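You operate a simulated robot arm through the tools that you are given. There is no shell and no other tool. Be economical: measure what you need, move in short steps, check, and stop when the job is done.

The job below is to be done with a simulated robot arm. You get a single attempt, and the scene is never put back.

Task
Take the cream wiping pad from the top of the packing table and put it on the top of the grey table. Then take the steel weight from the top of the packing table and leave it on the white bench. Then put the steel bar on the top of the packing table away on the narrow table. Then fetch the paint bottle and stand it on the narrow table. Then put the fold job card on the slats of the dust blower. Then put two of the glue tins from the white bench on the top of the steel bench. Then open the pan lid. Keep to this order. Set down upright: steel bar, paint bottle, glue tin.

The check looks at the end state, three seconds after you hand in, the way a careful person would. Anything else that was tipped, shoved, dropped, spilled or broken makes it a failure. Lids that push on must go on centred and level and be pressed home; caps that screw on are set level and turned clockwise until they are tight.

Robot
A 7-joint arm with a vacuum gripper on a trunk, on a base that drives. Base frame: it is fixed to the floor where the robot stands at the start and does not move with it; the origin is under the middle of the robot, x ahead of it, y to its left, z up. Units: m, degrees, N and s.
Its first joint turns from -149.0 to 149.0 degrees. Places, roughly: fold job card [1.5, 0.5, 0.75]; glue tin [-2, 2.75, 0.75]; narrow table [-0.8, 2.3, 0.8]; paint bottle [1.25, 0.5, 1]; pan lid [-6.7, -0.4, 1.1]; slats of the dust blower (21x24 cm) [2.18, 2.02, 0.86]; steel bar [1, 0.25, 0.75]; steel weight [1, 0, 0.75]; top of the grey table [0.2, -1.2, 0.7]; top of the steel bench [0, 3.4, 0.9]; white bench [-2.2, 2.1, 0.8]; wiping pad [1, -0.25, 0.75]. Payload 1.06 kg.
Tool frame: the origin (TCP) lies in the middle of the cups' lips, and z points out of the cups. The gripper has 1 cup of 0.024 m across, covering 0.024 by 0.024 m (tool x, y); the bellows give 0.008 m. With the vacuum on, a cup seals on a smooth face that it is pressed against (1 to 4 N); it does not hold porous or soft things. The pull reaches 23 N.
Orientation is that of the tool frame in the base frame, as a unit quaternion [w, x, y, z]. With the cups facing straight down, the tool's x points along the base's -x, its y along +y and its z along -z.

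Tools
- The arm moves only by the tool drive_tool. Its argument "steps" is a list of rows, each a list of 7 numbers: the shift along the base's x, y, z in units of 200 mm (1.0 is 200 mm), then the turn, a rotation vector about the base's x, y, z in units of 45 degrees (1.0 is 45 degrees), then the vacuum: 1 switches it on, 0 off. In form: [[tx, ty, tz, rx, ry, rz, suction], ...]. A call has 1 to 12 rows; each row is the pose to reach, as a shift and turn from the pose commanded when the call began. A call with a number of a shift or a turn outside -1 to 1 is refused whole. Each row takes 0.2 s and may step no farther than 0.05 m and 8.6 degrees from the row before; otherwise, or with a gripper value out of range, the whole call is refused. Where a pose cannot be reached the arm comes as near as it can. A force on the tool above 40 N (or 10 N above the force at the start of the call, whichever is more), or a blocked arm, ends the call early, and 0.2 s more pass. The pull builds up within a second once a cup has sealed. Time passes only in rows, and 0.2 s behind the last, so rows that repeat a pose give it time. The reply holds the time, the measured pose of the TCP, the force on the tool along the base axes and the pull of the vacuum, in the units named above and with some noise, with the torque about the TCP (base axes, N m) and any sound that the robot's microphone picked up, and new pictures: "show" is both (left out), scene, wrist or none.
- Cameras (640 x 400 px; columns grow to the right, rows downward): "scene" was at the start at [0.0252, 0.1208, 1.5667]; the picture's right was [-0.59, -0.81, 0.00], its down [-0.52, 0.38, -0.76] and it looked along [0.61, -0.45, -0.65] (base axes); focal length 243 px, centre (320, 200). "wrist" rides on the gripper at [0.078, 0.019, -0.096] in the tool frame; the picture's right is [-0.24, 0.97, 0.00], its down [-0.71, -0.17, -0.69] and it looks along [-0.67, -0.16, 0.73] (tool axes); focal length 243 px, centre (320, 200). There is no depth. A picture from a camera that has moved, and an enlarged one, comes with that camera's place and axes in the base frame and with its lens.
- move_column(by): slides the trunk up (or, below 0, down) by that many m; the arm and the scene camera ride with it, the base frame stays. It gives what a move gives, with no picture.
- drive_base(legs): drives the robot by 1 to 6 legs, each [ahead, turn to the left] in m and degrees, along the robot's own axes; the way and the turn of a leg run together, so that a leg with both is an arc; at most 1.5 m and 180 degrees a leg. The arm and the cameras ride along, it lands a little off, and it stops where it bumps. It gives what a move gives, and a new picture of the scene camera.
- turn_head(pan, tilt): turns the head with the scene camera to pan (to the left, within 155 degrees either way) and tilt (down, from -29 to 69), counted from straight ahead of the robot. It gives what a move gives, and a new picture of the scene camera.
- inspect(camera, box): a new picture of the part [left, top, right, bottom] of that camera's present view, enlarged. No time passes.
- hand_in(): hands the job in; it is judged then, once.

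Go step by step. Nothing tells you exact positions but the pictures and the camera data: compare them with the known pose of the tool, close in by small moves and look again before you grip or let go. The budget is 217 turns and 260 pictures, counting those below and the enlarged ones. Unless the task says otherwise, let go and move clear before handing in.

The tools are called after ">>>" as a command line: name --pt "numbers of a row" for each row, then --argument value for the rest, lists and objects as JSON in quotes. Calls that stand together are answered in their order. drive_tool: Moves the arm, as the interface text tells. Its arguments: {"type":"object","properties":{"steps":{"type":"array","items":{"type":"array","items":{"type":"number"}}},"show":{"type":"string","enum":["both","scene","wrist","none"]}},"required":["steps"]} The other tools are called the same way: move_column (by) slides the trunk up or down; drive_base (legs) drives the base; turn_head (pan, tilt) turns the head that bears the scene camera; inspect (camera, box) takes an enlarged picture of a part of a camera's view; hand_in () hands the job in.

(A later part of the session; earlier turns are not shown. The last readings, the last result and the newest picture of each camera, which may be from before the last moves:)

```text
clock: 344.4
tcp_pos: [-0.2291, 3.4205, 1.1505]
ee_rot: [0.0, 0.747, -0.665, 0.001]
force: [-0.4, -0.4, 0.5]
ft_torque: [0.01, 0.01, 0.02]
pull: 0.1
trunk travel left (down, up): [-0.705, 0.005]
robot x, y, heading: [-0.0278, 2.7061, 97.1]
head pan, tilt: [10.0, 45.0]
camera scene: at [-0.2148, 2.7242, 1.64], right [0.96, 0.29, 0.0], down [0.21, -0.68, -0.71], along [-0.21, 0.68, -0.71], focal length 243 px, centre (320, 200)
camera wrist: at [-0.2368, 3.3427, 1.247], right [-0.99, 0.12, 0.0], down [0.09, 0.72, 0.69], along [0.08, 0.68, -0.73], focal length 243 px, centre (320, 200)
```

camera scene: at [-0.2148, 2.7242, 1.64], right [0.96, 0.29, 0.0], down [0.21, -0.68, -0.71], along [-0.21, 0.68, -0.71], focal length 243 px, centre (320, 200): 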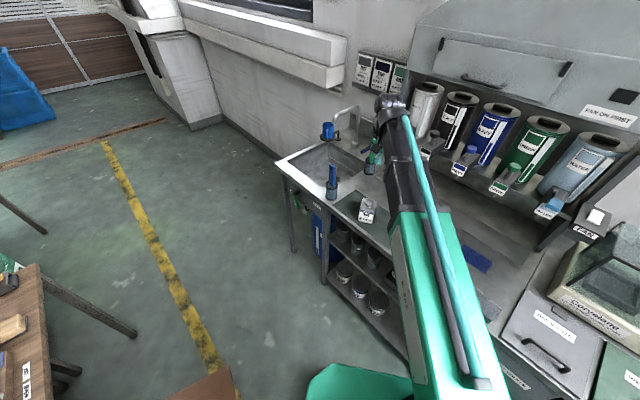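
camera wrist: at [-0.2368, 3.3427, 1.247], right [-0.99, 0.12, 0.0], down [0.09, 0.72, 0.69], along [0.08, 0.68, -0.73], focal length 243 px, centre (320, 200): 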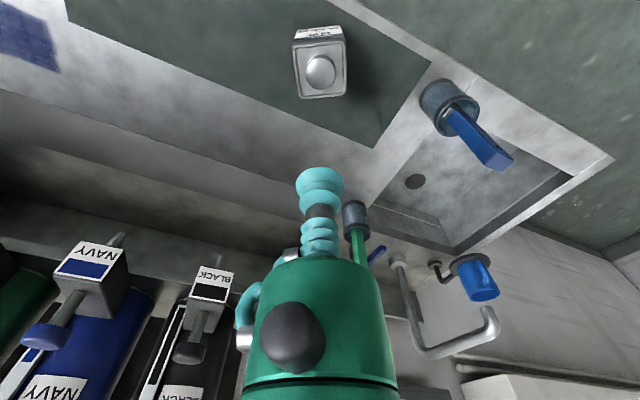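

The first tin stands. I go back for the second one along the same route.

>>> drive_tool --pt "0 0 0.2 0 0 0 0" --show "none"

>>> drive_base --legs '[[0, 50], [1.5, 0], [0.18, 0], [0, 85], [0.26, 0]]'

>>> turn_head --pan 30 --tilt 45

```text
clock: 344.9
tcp_pos: [-0.2273, 3.4205, 1.1901]
ee_rot: [-0.001, 0.747, -0.665, -0.001]
force: [0.0, -0.4, -0.4]
ft_torque: [0.0, -0.02, -0.05]
pull: 0.1
trunk travel left (down, up): [-0.705, 0.005]
robot x, y, heading: [-0.0289, 2.7139, 97.2]
head pan, tilt: [10.0, 45.0]
```

```text
clock: 360.7
tcp_pos: [-1.9496, 2.767, 1.1876]
ee_rot: [-0.001, 0.899, 0.438, 0.0]
force: [0.2, 0.2, -0.9]
ft_torque: [0.03, -0.02, 0.02]
pull: 0.0
trunk travel left (down, up): [-0.705, 0.005]
robot x, y, heading: [-1.5925, 3.4116, -127.5]
head pan, tilt: [10.0, 45.0]
camera scene: at [-1.4659, 3.271, 1.64], right [-0.89, 0.46, 0.0], down [0.33, 0.63, -0.71], along [-0.33, -0.63, -0.71], focal length 243 px, centre (320, 200)
```

scene: 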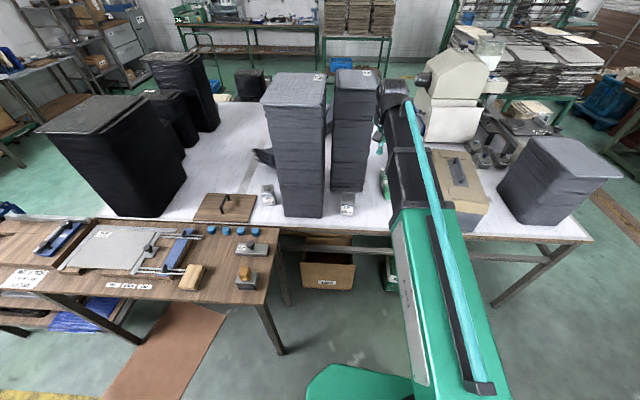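

```text
clock: 361.5
tcp_pos: [-1.9502, 2.7674, 1.1889]
ee_rot: [0.0, 0.899, 0.439, 0.0]
force: [1.2, -0.6, -0.7]
ft_torque: [0.03, 0.02, -0.01]
pull: 0.0
trunk travel left (down, up): [-0.705, 0.005]
robot x, y, heading: [-1.5919, 3.4106, -127.6]
head pan, tilt: [30.0, 45.0]
camera scene: at [-1.4383, 3.2635, 1.64], right [-0.99, 0.13, 0.0], down [0.09, 0.7, -0.71], along [-0.09, -0.7, -0.71], focal length 243 px, centre (320, 200)
```

scene: 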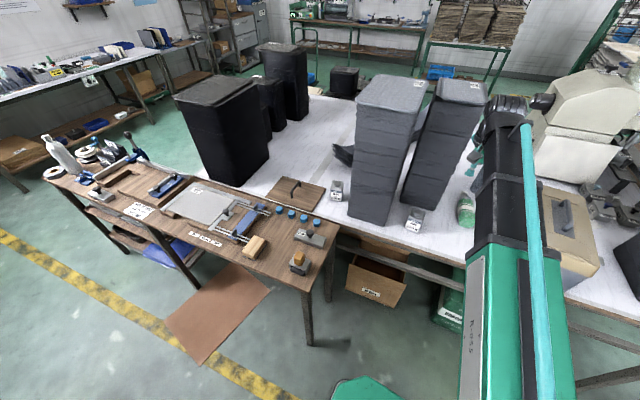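

I move above tin A and look.

>>> drive_tool --pt "0.01 -0.2 0 0 0 0 0" --pt "0.02 -0.4 0 0 0 0 0" --pt "0.035 -0.6 0 0 0 0 0" --pt "0.035 -0.6 -0.2 0 0 0 0" --pt "0.035 -0.6 -0.4 0 0 0 0" --pt "0.035 -0.6 -0.6 0 0 0 0" --pt "0.035 -0.6 -0.8 0 0 0 0"

```text
clock: 363.1
tcp_pos: [-1.9449, 2.6473, 1.0269]
ee_rot: [0.0, 0.899, 0.439, 0.0]
force: [0.2, 0.5, 0.8]
ft_torque: [0.02, 0.02, 0.0]
pull: 0.1
trunk travel left (down, up): [-0.705, 0.005]
robot x, y, heading: [-1.5904, 3.4153, -127.7]
head pan, tilt: [30.0, 45.0]
camera scene: at [-1.4384, 3.2632, 1.6401], right [-0.99, 0.13, 0.0], down [0.09, 0.7, -0.71], along [-0.09, -0.7, -0.71], focal length 243 px, centre (320, 200)
camera wrist: at [-1.8792, 2.6989, 1.1243], right [0.62, -0.78, 0.0], down [-0.57, -0.45, 0.69], along [-0.54, -0.43, -0.73], focal length 243 px, centre (320, 200)
```

scene: 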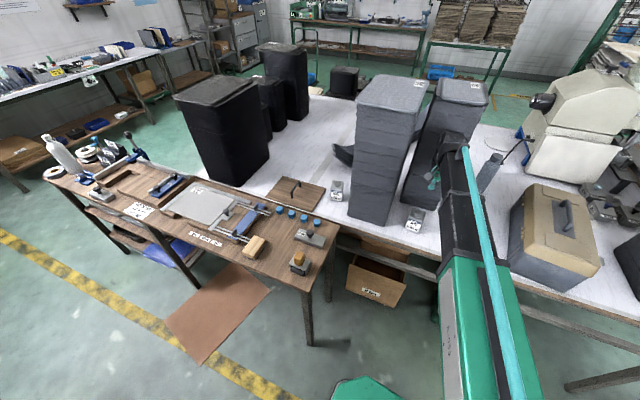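
wrist: 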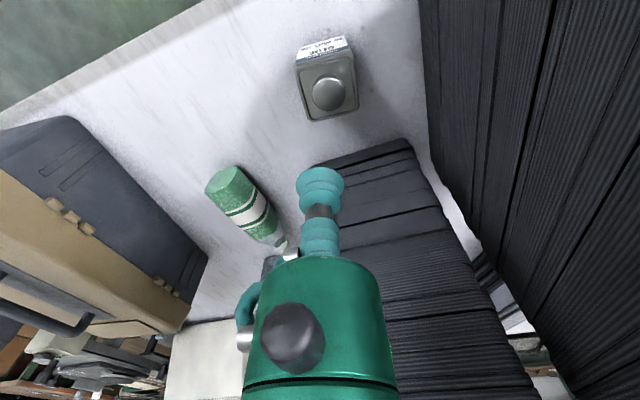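

Tin A's cap is at about (-1.943,2.638). I centre and descend to just above it.

>>> drive_tool --pt "0.01 -0.045 -0.15 0 0 0 0" --pt "0.01 -0.045 -0.35 0 0 0 0" --pt "0.01 -0.045 -0.55 0 0 0 0" --pt "0.01 -0.045 -0.66 0 0 0 0" --pt "0.01 -0.045 -0.66 0 0 0 0" --show "wrist"

>>> inspect --camera "wrist" --box '[260, 100, 380, 220]'

```text
clock: 364.3
tcp_pos: [-1.9401, 2.6391, 0.8974]
ee_rot: [0.0, 0.899, 0.438, 0.0]
force: [0.2, -0.7, -0.3]
ft_torque: [0.0, -0.01, 0.02]
pull: 0.0
trunk travel left (down, up): [-0.705, 0.005]
robot x, y, heading: [-1.5936, 3.4109, -127.6]
head pan, tilt: [30.0, 45.0]
camera wrist: at [-1.8751, 2.6903, 0.9933], right [0.62, -0.78, 0.0], down [-0.57, -0.45, 0.69], along [-0.54, -0.43, -0.73], focal length 243 px, centre (320, 200)
```

wrist: 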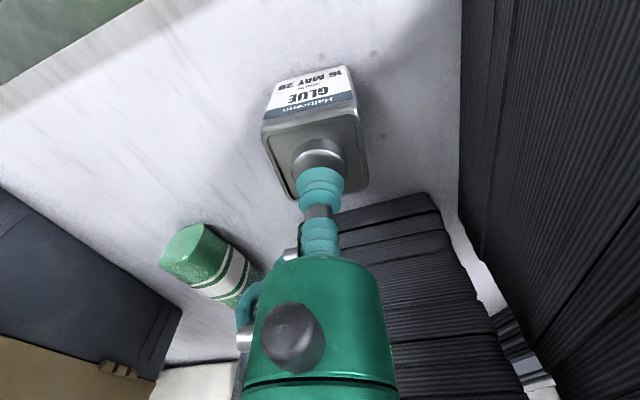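

```text
3.33 times, centred on (320, 160) of wrist
camera zoom: at [-1.8751, 2.6903, 0.9933], right [0.62, -0.78, 0.0], down [-0.57, -0.45, 0.69], along [-0.54, -0.43, -0.73], focal length 809 px, centre (320, 333)
```

zoom: 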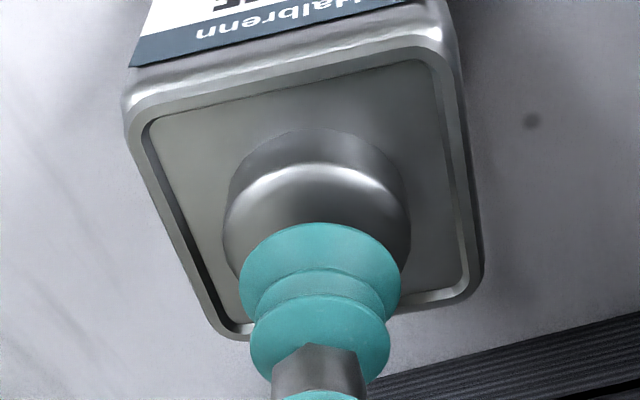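

I shift 4 mm outward and go down close to contact, then check the picture against the first tin.

>>> drive_tool --pt "-0.017 -0.013 -0.04 0 0 0 1" --pt "-0.017 -0.013 -0.07 0 0 0 1" --pt "-0.017 -0.013 -0.085 0 0 0 1" --pt "-0.017 -0.013 -0.085 0 0 0 1" --show "none"

>>> inspect --camera "wrist" --box '[260, 100, 380, 220]'

```text
clock: 365.3
tcp_pos: [-1.9441, 2.6364, 0.8788]
ee_rot: [0.0, 0.899, 0.439, 0.0]
force: [0.3, 0.2, 0.5]
ft_torque: [0.01, 0.0, -0.03]
pull: 22.9
trunk travel left (down, up): [-0.705, 0.005]
robot x, y, heading: [-1.5919, 3.4102, -127.6]
head pan, tilt: [30.0, 45.0]
```

```text
3.33 times, centred on (320, 160) of wrist
camera zoom: at [-1.8797, 2.6876, 0.9765], right [0.62, -0.78, 0.0], down [-0.57, -0.45, 0.69], along [-0.54, -0.43, -0.73], focal length 809 px, centre (320, 333)
```

zoom: 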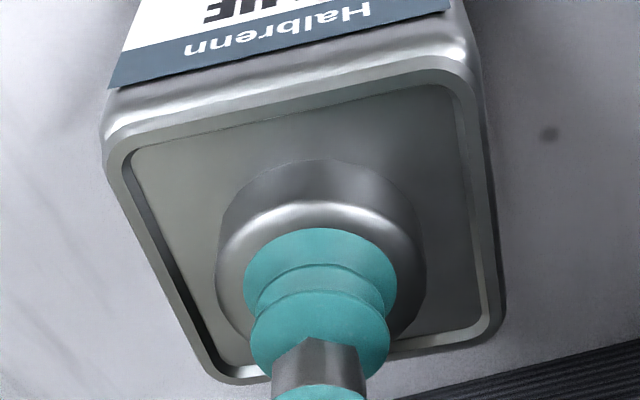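

Sealed straight away. I lift and take the same way back to the steel bench.

>>> drive_tool --pt "0 0 0.03 0 0 0 1" --pt "0 0 0.1 0 0 0 1" --pt "0 0 0.3 0 0 0 1" --pt "0 0 0.5 0 0 0 1" --pt "0 0 0.7 0 0 0 1" --pt "0 0 0.9 0 0 0 1" --show "none"

>>> drive_tool --pt "0 0 0.2 0 0 0 1" --pt "0 0 0.4 0 0 0 1" --pt "0 0 0.6 0 0 0 1" --pt "0 0 0.68 0 0 0 1" --show "none"

>>> drive_base --legs '[[-0.27, 0], [0, -85.2], [-1.5, 0], [-0.17, 0], [0, -50]]'

>>> turn_head --pan 10 --tilt 45

```text
clock: 366.7
tcp_pos: [-1.945, 2.6369, 1.061]
ee_rot: [0.0, 0.899, 0.439, 0.0]
force: [-0.2, 0.5, -3.4]
ft_torque: [-0.02, -0.04, 0.01]
pull: 23.0
trunk travel left (down, up): [-0.705, 0.005]
robot x, y, heading: [-1.5929, 3.4118, -127.4]
head pan, tilt: [30.0, 45.0]
```

```text
clock: 367.7
tcp_pos: [-1.943, 2.636, 1.1972]
ee_rot: [0.001, 0.899, 0.439, 0.0]
force: [0.0, 0.1, -2.9]
ft_torque: [0.01, 0.0, -0.01]
pull: 22.3
trunk travel left (down, up): [-0.705, 0.005]
robot x, y, heading: [-1.5862, 3.412, -127.5]
head pan, tilt: [30.0, 45.0]
```

```text
clock: 383.6
tcp_pos: [-0.3283, 3.5402, 1.1954]
ee_rot: [0.0, 0.756, -0.654, 0.0]
force: [0.1, -0.4, -2.6]
ft_torque: [-0.06, 0.0, -0.01]
pull: 22.8
trunk travel left (down, up): [-0.705, 0.005]
robot x, y, heading: [-0.0094, 2.7538, 98.8]
head pan, tilt: [30.0, 45.0]
camera scene: at [-0.2201, 2.7443, 1.64], right [0.78, 0.63, 0.0], down [0.44, -0.55, -0.71], along [-0.44, 0.55, -0.71], focal length 243 px, centre (320, 200)
```

scene: 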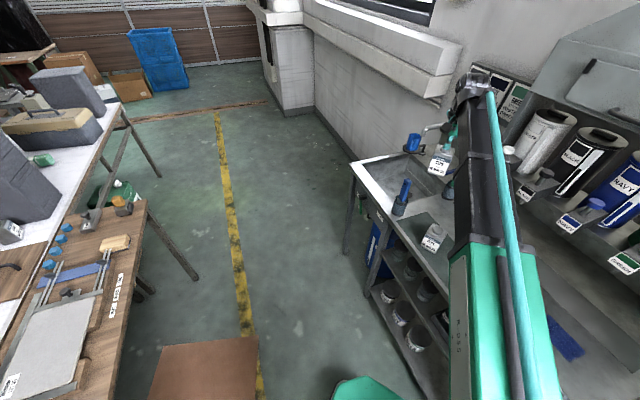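

```text
clock: 384.4
tcp_pos: [-0.3275, 3.5399, 1.1948]
ee_rot: [0.0, 0.757, -0.654, 0.0]
force: [0.0, -1.3, -2.9]
ft_torque: [-0.01, 0.0, 0.02]
pull: 23.0
trunk travel left (down, up): [-0.705, 0.005]
robot x, y, heading: [-0.011, 2.7528, 98.6]
head pan, tilt: [10.0, 45.0]
camera scene: at [-0.1956, 2.7576, 1.64], right [0.95, 0.32, 0.0], down [0.23, -0.67, -0.71], along [-0.23, 0.67, -0.71], focal length 243 px, centre (320, 200)
```

scene: 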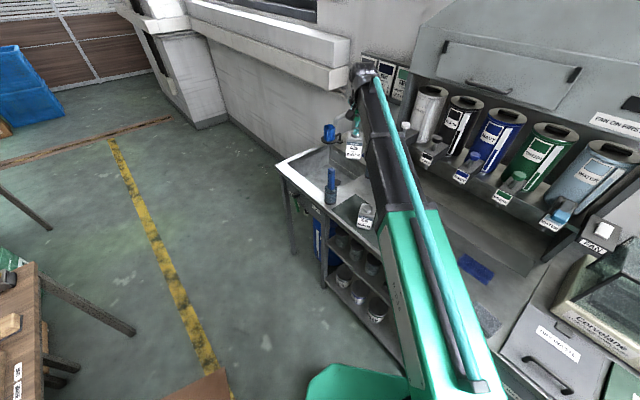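

I back up 8 cm for reach, then move over the mat beside the first tin.

>>> drive_base --legs '[[-0.08, 0]]'

>>> drive_tool --pt "0.2 -0.08 0 0 0 0 1" --pt "0.4 -0.16 0 0 0 0 1" --pt "0.6 -0.26 0 0 0 0 1" --pt "0.8 -0.36 0 0 0 0 1" --pt "0.98 -0.45 0 0 0 0 1" --pt "0.98 -0.45 -0.2 0 0 0 1" --pt "0.98 -0.45 -0.4 0 0 0 1" --pt "0.98 -0.45 -0.6 0 0 0 1"

```text
clock: 385.4
tcp_pos: [-0.3145, 3.4594, 1.1967]
ee_rot: [-0.001, 0.756, -0.654, 0.0]
force: [0.4, -1.2, -3.2]
ft_torque: [-0.01, 0.01, 0.02]
pull: 22.9
trunk travel left (down, up): [-0.705, 0.005]
robot x, y, heading: [0.005, 2.6692, 98.9]
head pan, tilt: [10.0, 45.0]
camera scene: at [-0.1829, 2.6756, 1.6401], right [0.95, 0.32, 0.0], down [0.23, -0.67, -0.71], along [-0.23, 0.67, -0.71], focal length 243 px, centre (320, 200)
```

scene: 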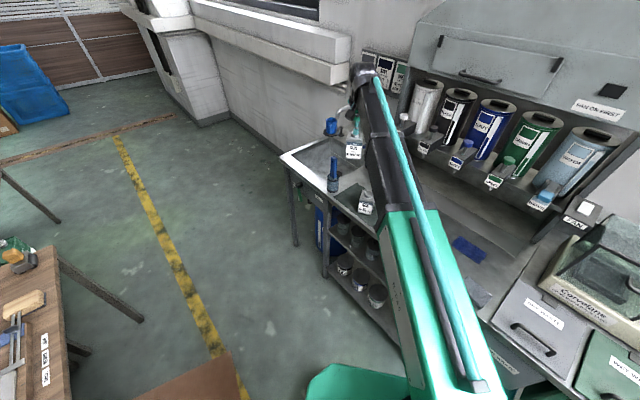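

```text
clock: 387.2
tcp_pos: [-0.1203, 3.3717, 1.0774]
ee_rot: [0.0, 0.756, -0.654, -0.001]
force: [0.3, -0.1, -2.4]
ft_torque: [-0.04, 0.0, 0.0]
pull: 23.2
trunk travel left (down, up): [-0.705, 0.005]
robot x, y, heading: [0.0048, 2.6724, 98.6]
head pan, tilt: [10.0, 45.0]
camera scene: at [-0.1831, 2.6779, 1.6401], right [0.95, 0.32, 0.0], down [0.23, -0.67, -0.71], along [-0.23, 0.67, -0.71], focal length 243 px, centre (320, 200)
camera wrist: at [-0.1263, 3.2935, 1.1729], right [-1.0, 0.09, 0.0], down [0.07, 0.72, 0.69], along [0.06, 0.68, -0.73], focal length 243 px, centre (320, 200)
```

scene: 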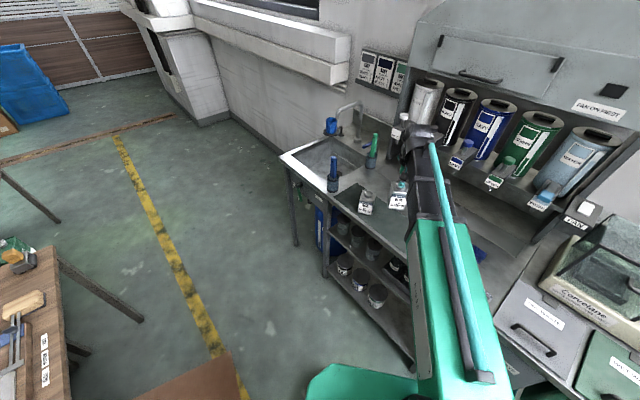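
wrist: 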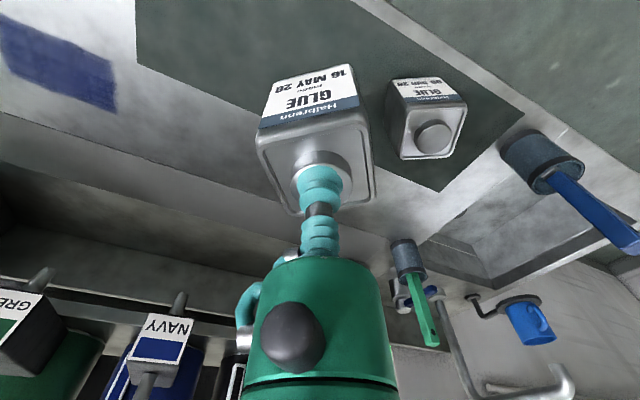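

The landing spot is on the mat, about 4.5 cm from the first tin. I lower.

>>> drive_tool --pt "0 0 -0.15 0 0 0 1" --pt "0 0 -0.3 0 0 0 1" --pt "0 0 -0.43 0 0 0 1" --pt "0 0 -0.53 0 0 0 1" --pt "0 0 -0.55 0 0 0 1" --pt "0 0 -0.55 0 0 0 1" --show "wrist"

>>> drive_tool --pt "0 0 -0.015 0 0 0 1" --pt "0 0 -0.03 0 0 0 1" --pt "0 0 -0.03 0 0 0 1" --show "none"

```text
clock: 388.6
tcp_pos: [-0.1201, 3.37, 0.9659]
ee_rot: [0.001, 0.757, -0.654, 0.0]
force: [-0.8, -0.4, -2.5]
ft_torque: [0.0, -0.03, -0.01]
pull: 22.4
trunk travel left (down, up): [-0.705, 0.005]
robot x, y, heading: [-0.0005, 2.6713, 98.7]
head pan, tilt: [10.0, 45.0]
camera wrist: at [-0.1258, 3.2913, 1.0631], right [-1.0, 0.09, 0.0], down [0.07, 0.72, 0.69], along [0.06, 0.68, -0.73], focal length 243 px, centre (320, 200)
```

wrist: 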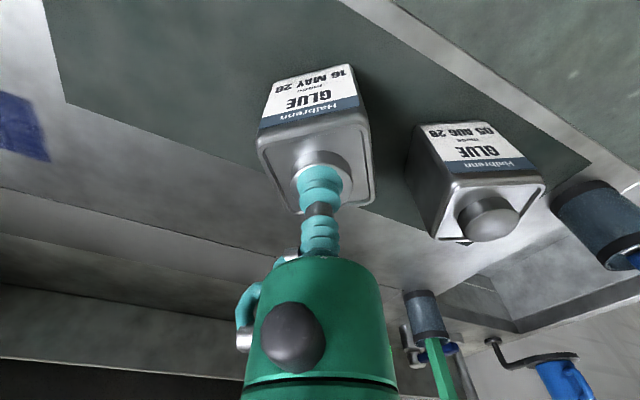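

```text
clock: 389.4
tcp_pos: [-0.1191, 3.3701, 0.96]
ee_rot: [0.0, 0.756, -0.654, 0.0]
force: [0.8, 0.4, -2.3]
ft_torque: [-0.03, 0.01, -0.01]
pull: 23.0
trunk travel left (down, up): [-0.705, 0.005]
robot x, y, heading: [0.005, 2.669, 98.7]
head pan, tilt: [10.0, 45.0]
```

>>> drive_tool --pt "0 0 -0.008 0 0 0 1" --pt "0 0 -0.015 0 0 0 1" --pt "0 0 -0.015 0 0 0 1" --show "none"

>>> drive_tool --pt "0 0 -0.005 0 0 0 1" --pt "0 0 -0.01 0 0 0 1" --pt "0 0 -0.01 0 0 0 1" --show "none"

```text
clock: 390.2
tcp_pos: [-0.119, 3.368, 0.9593]
ee_rot: [0.0, 0.756, -0.654, 0.0]
force: [1.0, -3.6, 12.8]
ft_torque: [0.09, 0.03, 0.0]
pull: 22.9
trunk travel left (down, up): [-0.705, 0.005]
robot x, y, heading: [0.0006, 2.671, 98.4]
head pan, tilt: [10.0, 45.0]
```

```text
clock: 391.0
tcp_pos: [-0.1197, 3.369, 0.9561]
ee_rot: [0.0, 0.757, -0.654, -0.001]
force: [0.9, -4.4, 13.4]
ft_torque: [0.09, -0.01, -0.04]
pull: 23.0
trunk travel left (down, up): [-0.705, 0.005]
robot x, y, heading: [0.0024, 2.6711, 98.7]
head pan, tilt: [10.0, 45.0]
```

Contact. I release and rise.

>>> drive_tool --pt "0 0 0.008 0 0 0 0" --pt "0 0 0.012 0 0 0 0" --pt "0 0 0.012 0 0 0 0" --pt "0 0 0.012 0 0 0 0" --pt "0 0 0.012 0 0 0 0" --pt "0 0 0.04 0 0 0 0" --pt "0 0 0.15 0 0 0 0" --pt "0 0 0.35 0 0 0 0" --pt "0 0 0.55 0 0 0 0" --pt "0 0 0.75 0 0 0 0" --pt "0 0 0.95 0 0 0 0" --show "both"

```text
clock: 393.4
tcp_pos: [-0.1198, 3.3701, 1.1445]
ee_rot: [-0.001, 0.757, -0.654, 0.0]
force: [-0.4, -0.1, -0.4]
ft_torque: [0.0, -0.02, 0.03]
pull: 0.0
trunk travel left (down, up): [-0.705, 0.005]
robot x, y, heading: [0.0001, 2.6736, 98.6]
head pan, tilt: [10.0, 45.0]
camera scene: at [-0.1831, 2.6772, 1.64], right [0.95, 0.32, 0.0], down [0.23, -0.67, -0.71], along [-0.23, 0.67, -0.71], focal length 243 px, centre (320, 200)
camera wrist: at [-0.1271, 3.291, 1.2419], right [-1.0, 0.09, 0.0], down [0.07, 0.73, 0.69], along [0.06, 0.68, -0.73], focal length 243 px, centre (320, 200)
```

scene: 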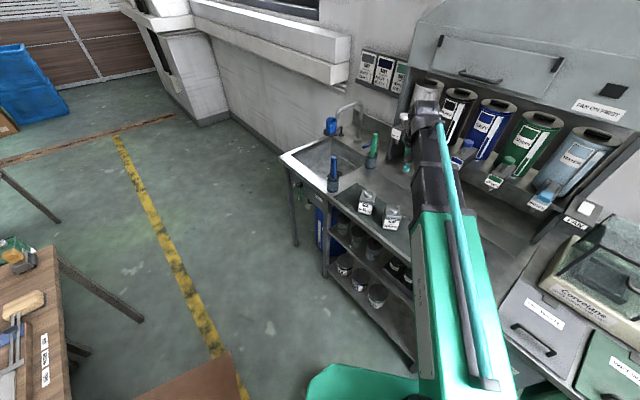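
wrist: 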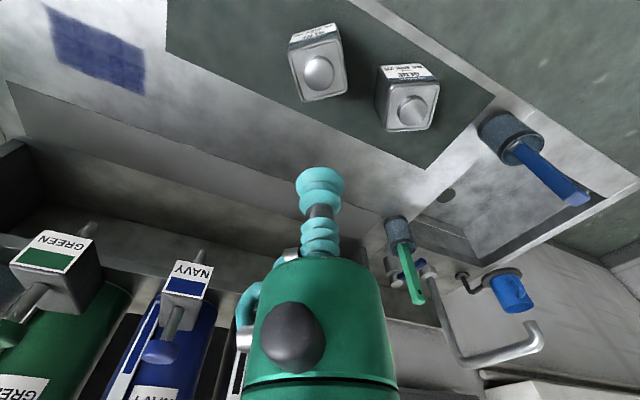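

Both tins stand upright. Now the pan lid, far off near (-6.7,-0.4). I drive out of the aisle into the open floor and look that way.

>>> drive_tool --pt "0 0 0.25 0 0 0 0" --show "none"

>>> drive_base --legs '[[0, 130], [0, 98.4], [1.0, 0], [0, -92], [1.5, 0], [0.8, 0]]'

>>> turn_head --pan -60 --tilt 20

```text
clock: 393.8
tcp_pos: [-0.1204, 3.3713, 1.1943]
ee_rot: [0.0, 0.756, -0.654, 0.0]
force: [-0.1, 0.2, 0.2]
ft_torque: [0.03, 0.0, 0.02]
pull: 0.0
trunk travel left (down, up): [-0.705, 0.005]
robot x, y, heading: [0.0036, 2.6702, 98.7]
head pan, tilt: [10.0, 45.0]
```

```text
clock: 423.4
tcp_pos: [-0.9155, -0.3638, 1.1944]
ee_rot: [0.0, 0.891, 0.454, 0.0]
force: [1.1, 0.2, 0.1]
ft_torque: [-0.01, -0.04, 0.02]
pull: 0.0
trunk travel left (down, up): [-0.705, 0.005]
robot x, y, heading: [-0.5113, 0.2258, -125.8]
head pan, tilt: [10.0, 45.0]
camera scene: at [-0.3831, 0.0871, 1.64], right [-0.9, 0.43, 0.0], down [0.31, 0.64, -0.71], along [-0.31, -0.64, -0.71], focal length 243 px, centre (320, 200)
```

scene: 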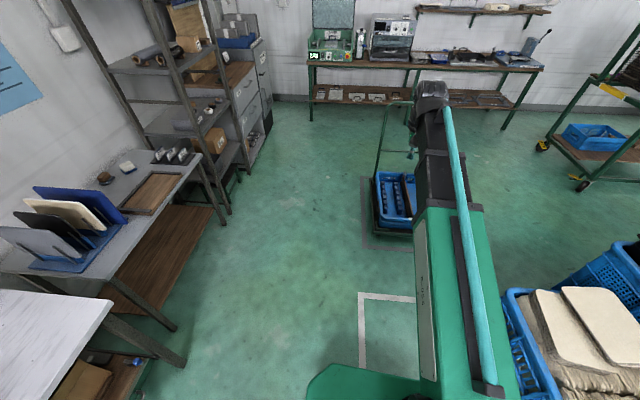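

```text
clock: 424.8
tcp_pos: [-0.9148, -0.3638, 1.1948]
ee_rot: [0.001, 0.891, 0.455, 0.0]
force: [-0.1, -0.6, 0.2]
ft_torque: [-0.02, 0.01, 0.0]
pull: 0.0
trunk travel left (down, up): [-0.705, 0.005]
robot x, y, heading: [-0.515, 0.2225, -125.7]
head pan, tilt: [-60.0, 20.0]
camera scene: at [-0.4404, 0.1698, 1.6787], right [0.1, 1.0, 0.0], down [0.34, -0.03, -0.94], along [-0.94, 0.09, -0.34], focal length 243 px, centre (320, 200)
```

scene: 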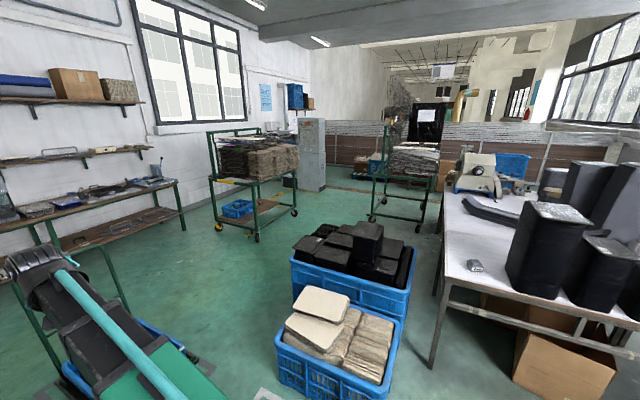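

I zoom in toward the expected lid direction.

>>> inspect --camera "scene" --box '[220, 70, 440, 200]'

```text
2.91 times, centred on (330, 135) of scene
camera zoom: at [-0.4404, 0.1698, 1.6787], right [0.1, 1.0, 0.0], down [0.34, -0.03, -0.94], along [-0.94, 0.09, -0.34], focal length 706 px, centre (291, 389)
```

zoom: 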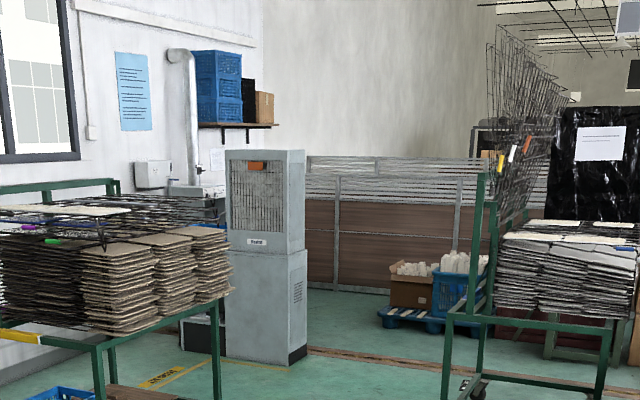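

The lid lies behind the stacked cart, by the window wall. The direct lane between crates and trolley is narrow, so I go around the trolley and look again.

>>> drive_base --legs '[[0, 19.2], [1.5, 0], [0.9, 0], [0, -95]]'

>>> turn_head --pan -15 --tilt 30

```text
clock: 441.6
tcp_pos: [-1.8562, -1.7948, 1.1945]
ee_rot: [0.0, 0.979, -0.203, 0.001]
force: [-0.1, -0.5, -0.2]
ft_torque: [-0.03, 0.05, 0.0]
pull: 0.0
trunk travel left (down, up): [-0.705, 0.005]
robot x, y, heading: [-1.1928, -2.0598, 157.0]
head pan, tilt: [-60.0, 20.0]
camera scene: at [-1.2292, -2.1386, 1.6787], right [0.99, 0.12, 0.0], down [0.04, -0.34, -0.94], along [-0.12, 0.93, -0.34], focal length 243 px, centre (320, 200)
```

scene: 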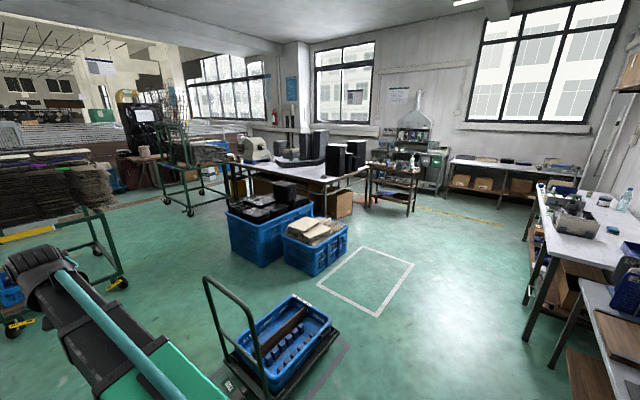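

```text
clock: 442.7
tcp_pos: [-1.8544, -1.794, 1.1938]
ee_rot: [0.0, 0.979, -0.202, 0.0]
force: [0.0, -0.1, 0.6]
ft_torque: [0.01, 0.01, -0.01]
pull: 0.1
trunk travel left (down, up): [-0.705, 0.005]
robot x, y, heading: [-1.1939, -2.0555, 157.2]
head pan, tilt: [-15.0, 30.0]
camera scene: at [-1.289, -2.1755, 1.6627], right [0.61, 0.79, 0.0], down [0.39, -0.31, -0.87], along [-0.68, 0.53, -0.5], focal length 243 px, centre (320, 200)
```

scene: 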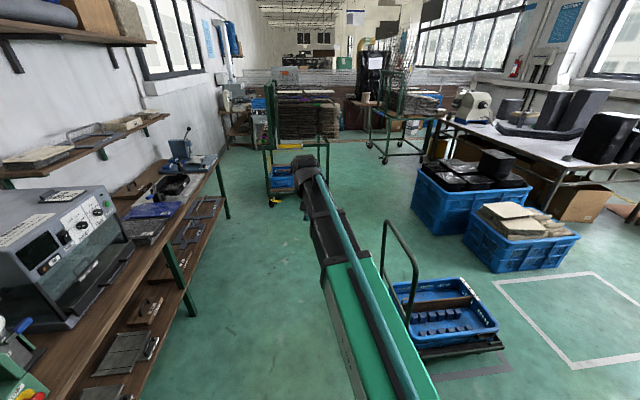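

The floor is clear. I pass between trolley and cart into the lane beyond.

>>> drive_base --legs '[[0, -4], [1.5, 0], [0.19, 0], [0, -44], [1.5, 0], [0.3, 0]]'

>>> turn_head --pan 75 --tilt 20

```text
clock: 462.4
tcp_pos: [-3.5692, 1.0494, 1.193]
ee_rot: [0.0, 0.818, -0.575, 0.001]
force: [-0.6, -0.3, -0.9]
ft_torque: [0.02, 0.01, -0.02]
pull: 0.1
trunk travel left (down, up): [-0.705, 0.005]
robot x, y, heading: [-3.3064, 0.3899, 110.1]
head pan, tilt: [-15.0, 30.0]
camera scene: at [-3.4608, 0.3776, 1.6626], right [1.0, 0.09, 0.0], down [0.05, -0.5, -0.87], along [-0.08, 0.86, -0.5], focal length 243 px, centre (320, 200)
```

scene: 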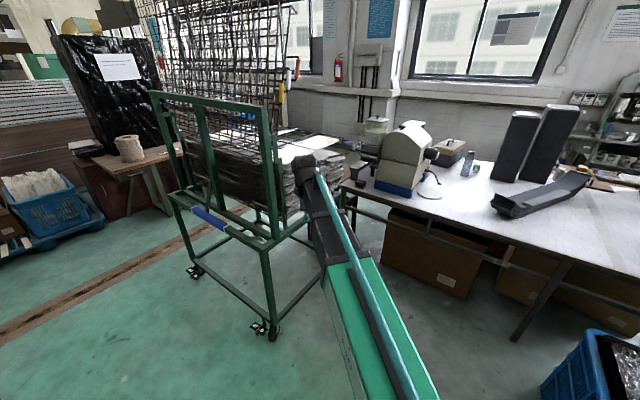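

```text
clock: 464.1
tcp_pos: [-3.5693, 1.0493, 1.1955]
ee_rot: [0.001, 0.818, -0.575, 0.0]
force: [0.3, -0.2, 0.3]
ft_torque: [0.01, 0.03, -0.01]
pull: 0.0
trunk travel left (down, up): [-0.705, 0.005]
robot x, y, heading: [-3.3116, 0.3873, 109.9]
head pan, tilt: [75.0, 20.0]
camera scene: at [-3.545, 0.2781, 1.6787], right [-0.09, 1.0, 0.0], down [0.34, 0.03, -0.94], along [-0.94, -0.08, -0.34], focal length 243 px, centre (320, 200)
```

scene: 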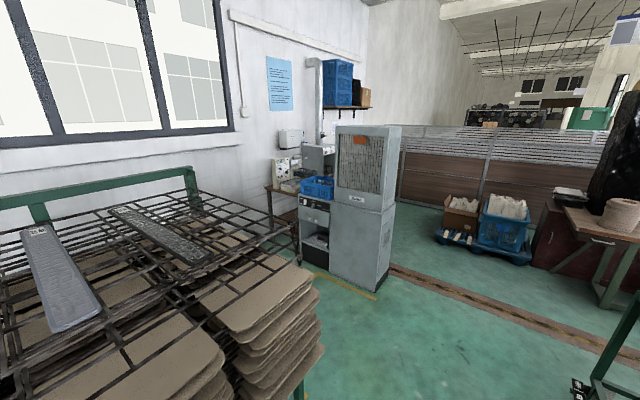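

>>> inspect --camera "scene" --box '[255, 110, 415, 240]'

```text
3.08 times, centred on (335, 175) of scene
camera zoom: at [-3.545, 0.2781, 1.6787], right [-0.09, 1.0, 0.0], down [0.34, 0.03, -0.94], along [-0.94, -0.08, -0.34], focal length 747 px, centre (274, 277)
```

zoom: 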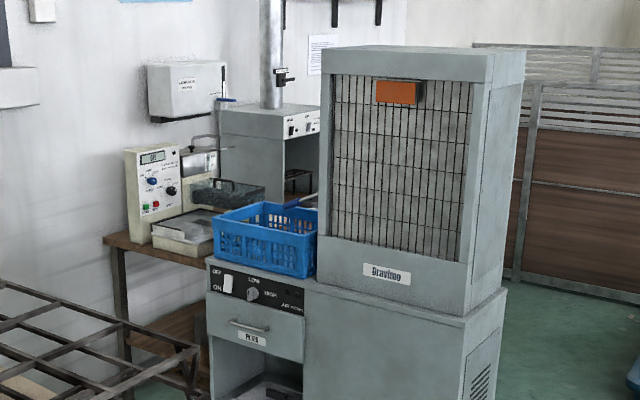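

The white device with a lid and display sits on the table left of the grey cabinet, probably the pan. I drive around to get a view of that nook.

>>> drive_base --legs '[[0, 54], [1.45, 0], [0, 73]]'

>>> turn_head --pan -30 --tilt 30

```text
clock: 476.9
tcp_pos: [-5.0986, 0.1708, 1.1947]
ee_rot: [0.0, 0.881, 0.474, 0.0]
force: [-0.6, 0.0, 0.6]
ft_torque: [0.0, 0.01, -0.01]
pull: 0.1
trunk travel left (down, up): [-0.705, 0.005]
robot x, y, heading: [-4.7221, 0.775, -123.0]
head pan, tilt: [75.0, 20.0]
camera scene: at [-4.4932, 0.6515, 1.6787], right [-0.74, -0.67, 0.0], down [-0.23, 0.25, -0.94], along [0.63, -0.7, -0.34], focal length 243 px, centre (320, 200)
```

scene: 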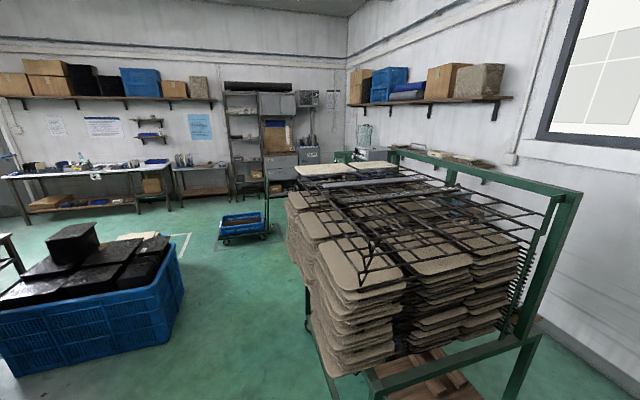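

```text
clock: 478.7
tcp_pos: [-5.0993, 0.1716, 1.1953]
ee_rot: [0.0, 0.881, 0.474, 0.0]
force: [0.6, -0.6, 0.3]
ft_torque: [0.01, 0.0, 0.01]
pull: 0.0
trunk travel left (down, up): [-0.705, 0.005]
robot x, y, heading: [-4.7264, 0.7746, -123.1]
head pan, tilt: [-30.0, 30.0]
camera scene: at [-4.6363, 0.6795, 1.6626], right [-0.45, 0.89, 0.0], down [0.45, 0.23, -0.87], along [-0.77, -0.39, -0.5], focal length 243 px, centre (320, 200)
```

scene: 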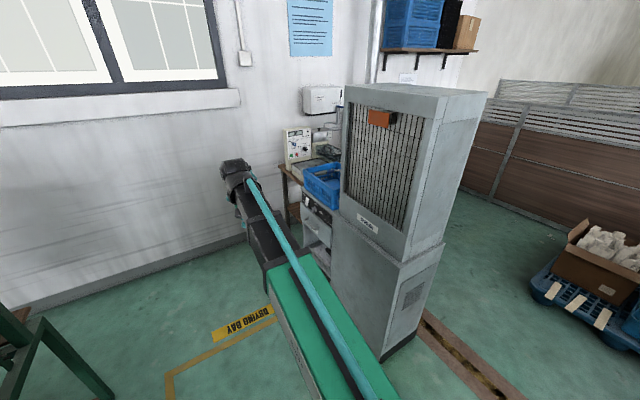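

The floor ahead is free. I go further in, then turn toward the devices.

>>> drive_base --legs '[[0.9, 0], [0, -60]]'

>>> turn_head --pan 25 --tilt 30

```text
clock: 486.1
tcp_pos: [-5.9243, 0.0439, 1.1958]
ee_rot: [0.0, 1.0, -0.029, 0.0]
force: [0.0, -0.9, 0.1]
ft_torque: [0.05, -0.03, 0.01]
pull: 0.1
trunk travel left (down, up): [-0.705, 0.005]
robot x, y, heading: [-5.2131, 0.0223, 177.0]
head pan, tilt: [-30.0, 30.0]
camera scene: at [-5.2514, -0.0998, 1.6627], right [0.54, 0.84, 0.0], down [0.42, -0.27, -0.87], along [-0.73, 0.47, -0.5], focal length 243 px, centre (320, 200)
```

scene: 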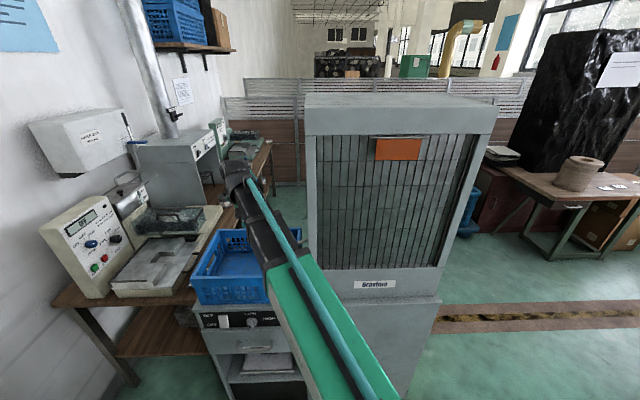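

```text
clock: 487.4
tcp_pos: [-5.9251, 0.0423, 1.1944]
ee_rot: [0.0, 1.0, -0.029, 0.001]
force: [0.2, -0.2, 0.2]
ft_torque: [0.02, 0.0, 0.0]
pull: 0.0
trunk travel left (down, up): [-0.705, 0.005]
robot x, y, heading: [-5.2115, 0.0217, 177.3]
head pan, tilt: [25.0, 30.0]
camera scene: at [-5.2592, -0.1831, 1.6626], right [-0.38, 0.93, 0.0], down [0.46, 0.19, -0.87], along [-0.8, -0.33, -0.5], focal length 243 px, centre (320, 200)
```

scene: 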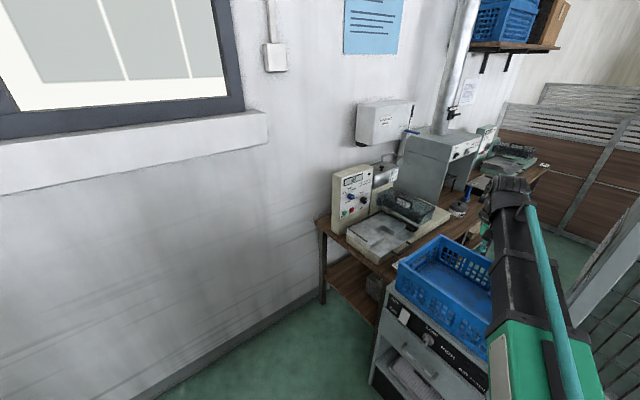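

>>> inspect --camera "scene" --box '[310, 90, 560, 280]'

>>> inspect --camera "scene" --box '[320, 140, 460, 260]'

```text
2.11 times, centred on (435, 185) of scene
camera zoom: at [-5.2592, -0.1831, 1.6626], right [-0.38, 0.93, 0.0], down [0.46, 0.19, -0.87], along [-0.8, -0.33, -0.5], focal length 511 px, centre (78, 232)
```

zoom: 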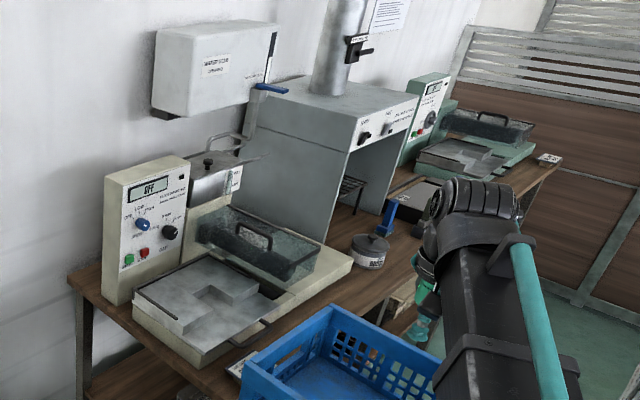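

```text
3.33 times, centred on (390, 200) of scene
camera zoom: at [-5.2592, -0.1831, 1.6626], right [-0.38, 0.93, 0.0], down [0.46, 0.19, -0.87], along [-0.8, -0.33, -0.5], focal length 809 px, centre (87, 200)
```

zoom: 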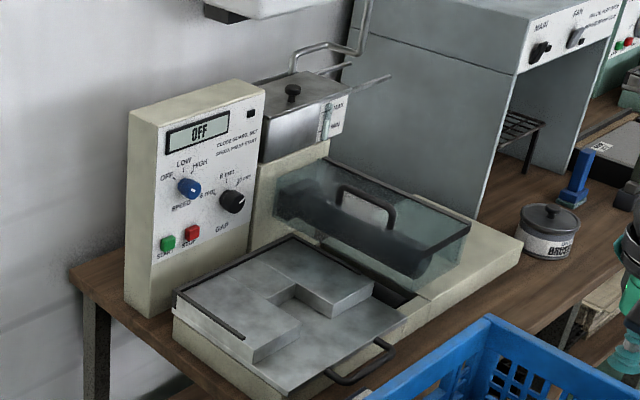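

The pan is the small steel tank with a knobbed lid at the back of the cream machine, near (-6.60,-0.33,1.1). I raise the tool well above it and drive up close.

>>> drive_tool --pt "0 0 0.2 0 0 0 0" --pt "0 0 0.4 0 0 0 0" --pt "-0.05 0 0.6 0 0 0 0" --pt "-0.1 0 0.8 0 0 0 0" --pt "-0.15 0 1.0 0 0 0 0" --pt "-0.2 0 1.0 0 0 0 0" --show "none"

>>> drive_base --legs '[[0, 28], [0.54, 0], [0, -19]]'

>>> drive_tool --pt "0 0 0 0 0 0 0" --show "wrist"

```text
clock: 488.3
tcp_pos: [-5.941, 0.043, 1.3296]
ee_rot: [-0.002, 1.0, -0.029, -0.009]
force: [-9.3, 1.7, -14.5]
ft_torque: [0.08, 0.34, -0.04]
pull: 0.0
out of reach, approached as far as the arm can: row 4
trunk travel left (down, up): [-0.705, 0.005]
robot x, y, heading: [-5.214, 0.0218, 177.0]
head pan, tilt: [25.0, 30.0]
stopped in row 4: the force on the tool passed its limit at 69 N (the readings are from after the stop); the commanded pose is now the measured one
```

```text
clock: 492.2
tcp_pos: [-6.2544, -0.4876, 1.3294]
ee_rot: [0.002, 0.978, 0.21, -0.01]
force: [-4.0, 0.2, -8.1]
ft_torque: [-0.29, 0.08, 0.18]
pull: 0.0
trunk travel left (down, up): [-0.705, 0.005]
robot x, y, heading: [-5.5991, -0.172, -155.2]
head pan, tilt: [25.0, 30.0]
stopped in leg 2: the robot was blocked; the commanded pose is now the measured one
camera scene: at [-5.5428, -0.3745, 1.6626], right [-0.76, 0.65, 0.0], down [0.32, 0.38, -0.87], along [-0.56, -0.66, -0.5], focal length 243 px, centre (320, 200)
```

scene: 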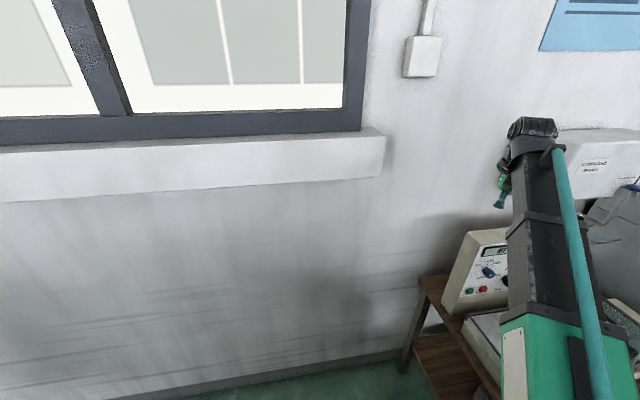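

```text
clock: 492.6
tcp_pos: [-6.256, -0.4878, 1.3282]
ee_rot: [0.001, 0.978, 0.209, -0.009]
force: [-6.1, 1.6, -9.0]
ft_torque: [-0.49, 0.18, 0.3]
pull: 0.1
trunk travel left (down, up): [-0.705, 0.005]
robot x, y, heading: [-5.5977, -0.1733, -155.1]
head pan, tilt: [25.0, 30.0]
camera wrist: at [-6.1738, -0.4709, 1.4247], right [0.18, -0.98, 0.0], down [-0.7, -0.13, 0.7], along [-0.69, -0.13, -0.72], focal length 243 px, centre (320, 200)
```

wrist: 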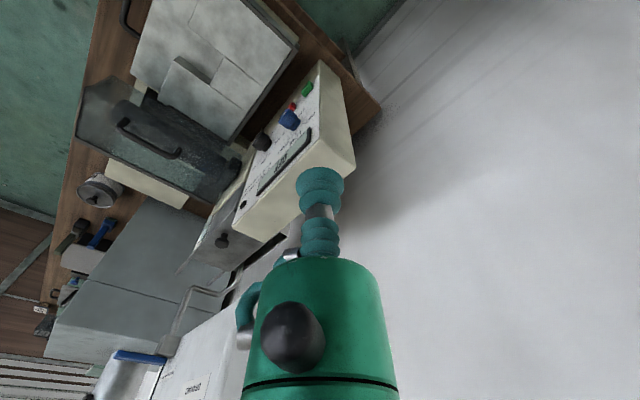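

The base touched the cabinet unit and the wrist is pressed at its height limit. I relax the arm, back off and come in by reversing along the wall instead.

>>> drive_tool --pt "-0.1 -0.05 -0.1 0 0 0 0" --pt "-0.15 -0.07 -0.25 0 0 0 0" --pt "-0.15 -0.07 -0.25 0 0 0 0" --show "none"

>>> drive_base --legs '[[-0.58, 0], [0, 106], [0, 106]]'

>>> turn_head --pan 150 --tilt 35

```text
clock: 493.4
tcp_pos: [-6.2859, -0.5014, 1.2787]
ee_rot: [0.001, 0.978, 0.21, -0.009]
force: [0.2, -0.1, -0.2]
ft_torque: [0.0, -0.01, 0.0]
pull: 0.2
trunk travel left (down, up): [-0.705, 0.005]
robot x, y, heading: [-5.6003, -0.1757, -155.3]
head pan, tilt: [25.0, 30.0]
```

```text
clock: 500.9
tcp_pos: [-4.6086, -0.5319, 1.2783]
ee_rot: [0.008, 0.455, 0.891, -0.004]
force: [0.2, -0.1, 0.1]
ft_torque: [0.02, 0.0, -0.01]
pull: 0.2
trunk travel left (down, up): [-0.705, 0.005]
robot x, y, heading: [-5.0723, 0.0741, -53.2]
head pan, tilt: [25.0, 30.0]
stopped in leg 2: the robot was blocked; the commanded pose is now the measured one
camera scene: at [-4.8831, 0.1661, 1.6632], right [-0.47, -0.88, 0.0], down [-0.44, 0.24, -0.87], along [0.76, -0.41, -0.5], focal length 243 px, centre (320, 200)
```

scene: 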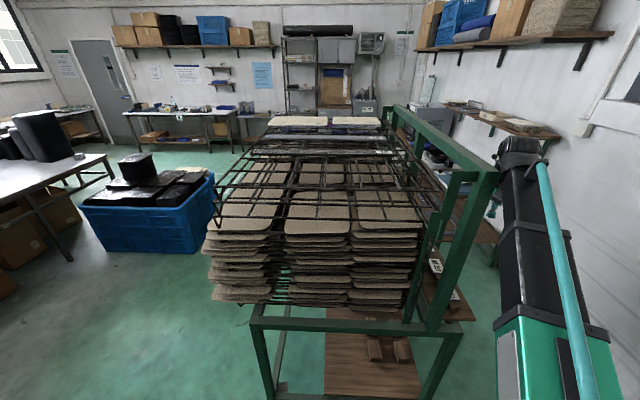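

```text
clock: 502.9
tcp_pos: [-4.608, -0.5317, 1.2791]
ee_rot: [0.007, 0.452, 0.892, -0.003]
force: [1.1, -0.1, 0.0]
ft_torque: [0.0, -0.01, 0.03]
pull: 0.1
trunk travel left (down, up): [-0.705, 0.005]
robot x, y, heading: [-5.0693, 0.0718, -53.2]
head pan, tilt: [150.0, 35.0]
camera scene: at [-4.9758, 0.2949, 1.6557], right [0.99, 0.12, 0.0], down [0.07, -0.57, -0.82], along [-0.1, 0.81, -0.57], focal length 243 px, centre (320, 200)
```

scene: 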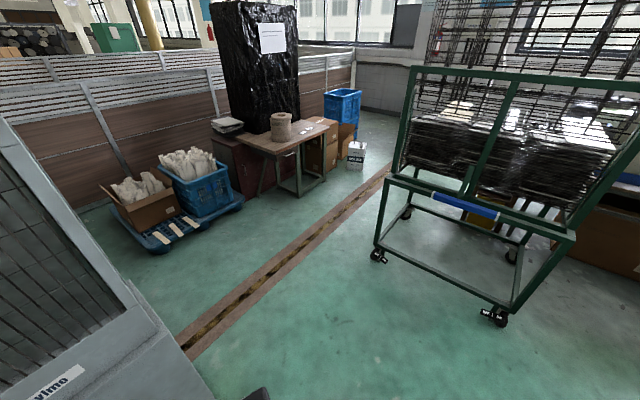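

The arm touched the stacked cart's end frame while turning. I turn back a little, then pull the arm in at a lower height before turning.

>>> drive_base --legs '[[0, -30]]'

>>> turn_head --pan 25 --tilt 40

```text
clock: 504.8
tcp_pos: [-4.9684, -0.6823, 1.2781]
ee_rot: [0.006, 0.668, 0.744, -0.007]
force: [-0.2, -0.3, -0.3]
ft_torque: [0.0, -0.02, 0.01]
pull: 0.1
trunk travel left (down, up): [-0.705, 0.005]
robot x, y, heading: [-5.072, 0.0722, -82.8]
head pan, tilt: [150.0, 35.0]
camera scene: at [-4.872, 0.2197, 1.6549], right [0.92, -0.39, 0.0], down [-0.22, -0.53, -0.82], along [0.32, 0.75, -0.57], focal length 243 px, centre (320, 200)
```

scene: 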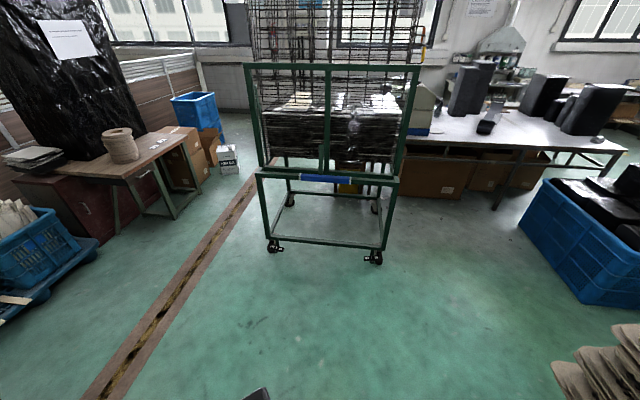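

```text
clock: 506.9
tcp_pos: [-4.9683, -0.6819, 1.2789]
ee_rot: [0.006, 0.668, 0.744, -0.006]
force: [0.3, 0.1, 0.5]
ft_torque: [0.0, -0.02, -0.01]
pull: 0.0
trunk travel left (down, up): [-0.705, 0.005]
robot x, y, heading: [-5.0744, 0.0734, -83.5]
head pan, tilt: [25.0, 40.0]
camera scene: at [-4.8611, 0.0667, 1.6473], right [-0.85, -0.53, 0.0], down [-0.34, 0.55, -0.77], along [0.41, -0.65, -0.64], focal length 243 px, centre (320, 200)
```

scene: 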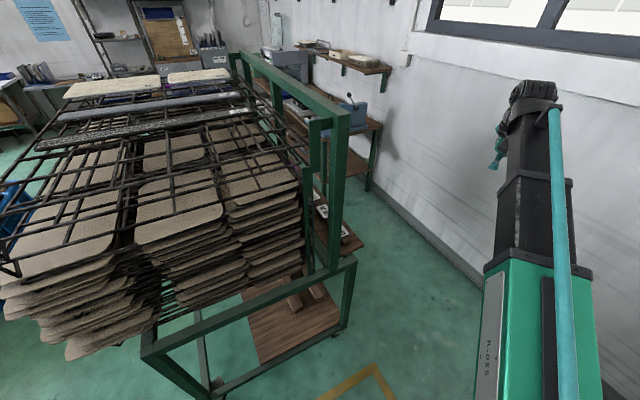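

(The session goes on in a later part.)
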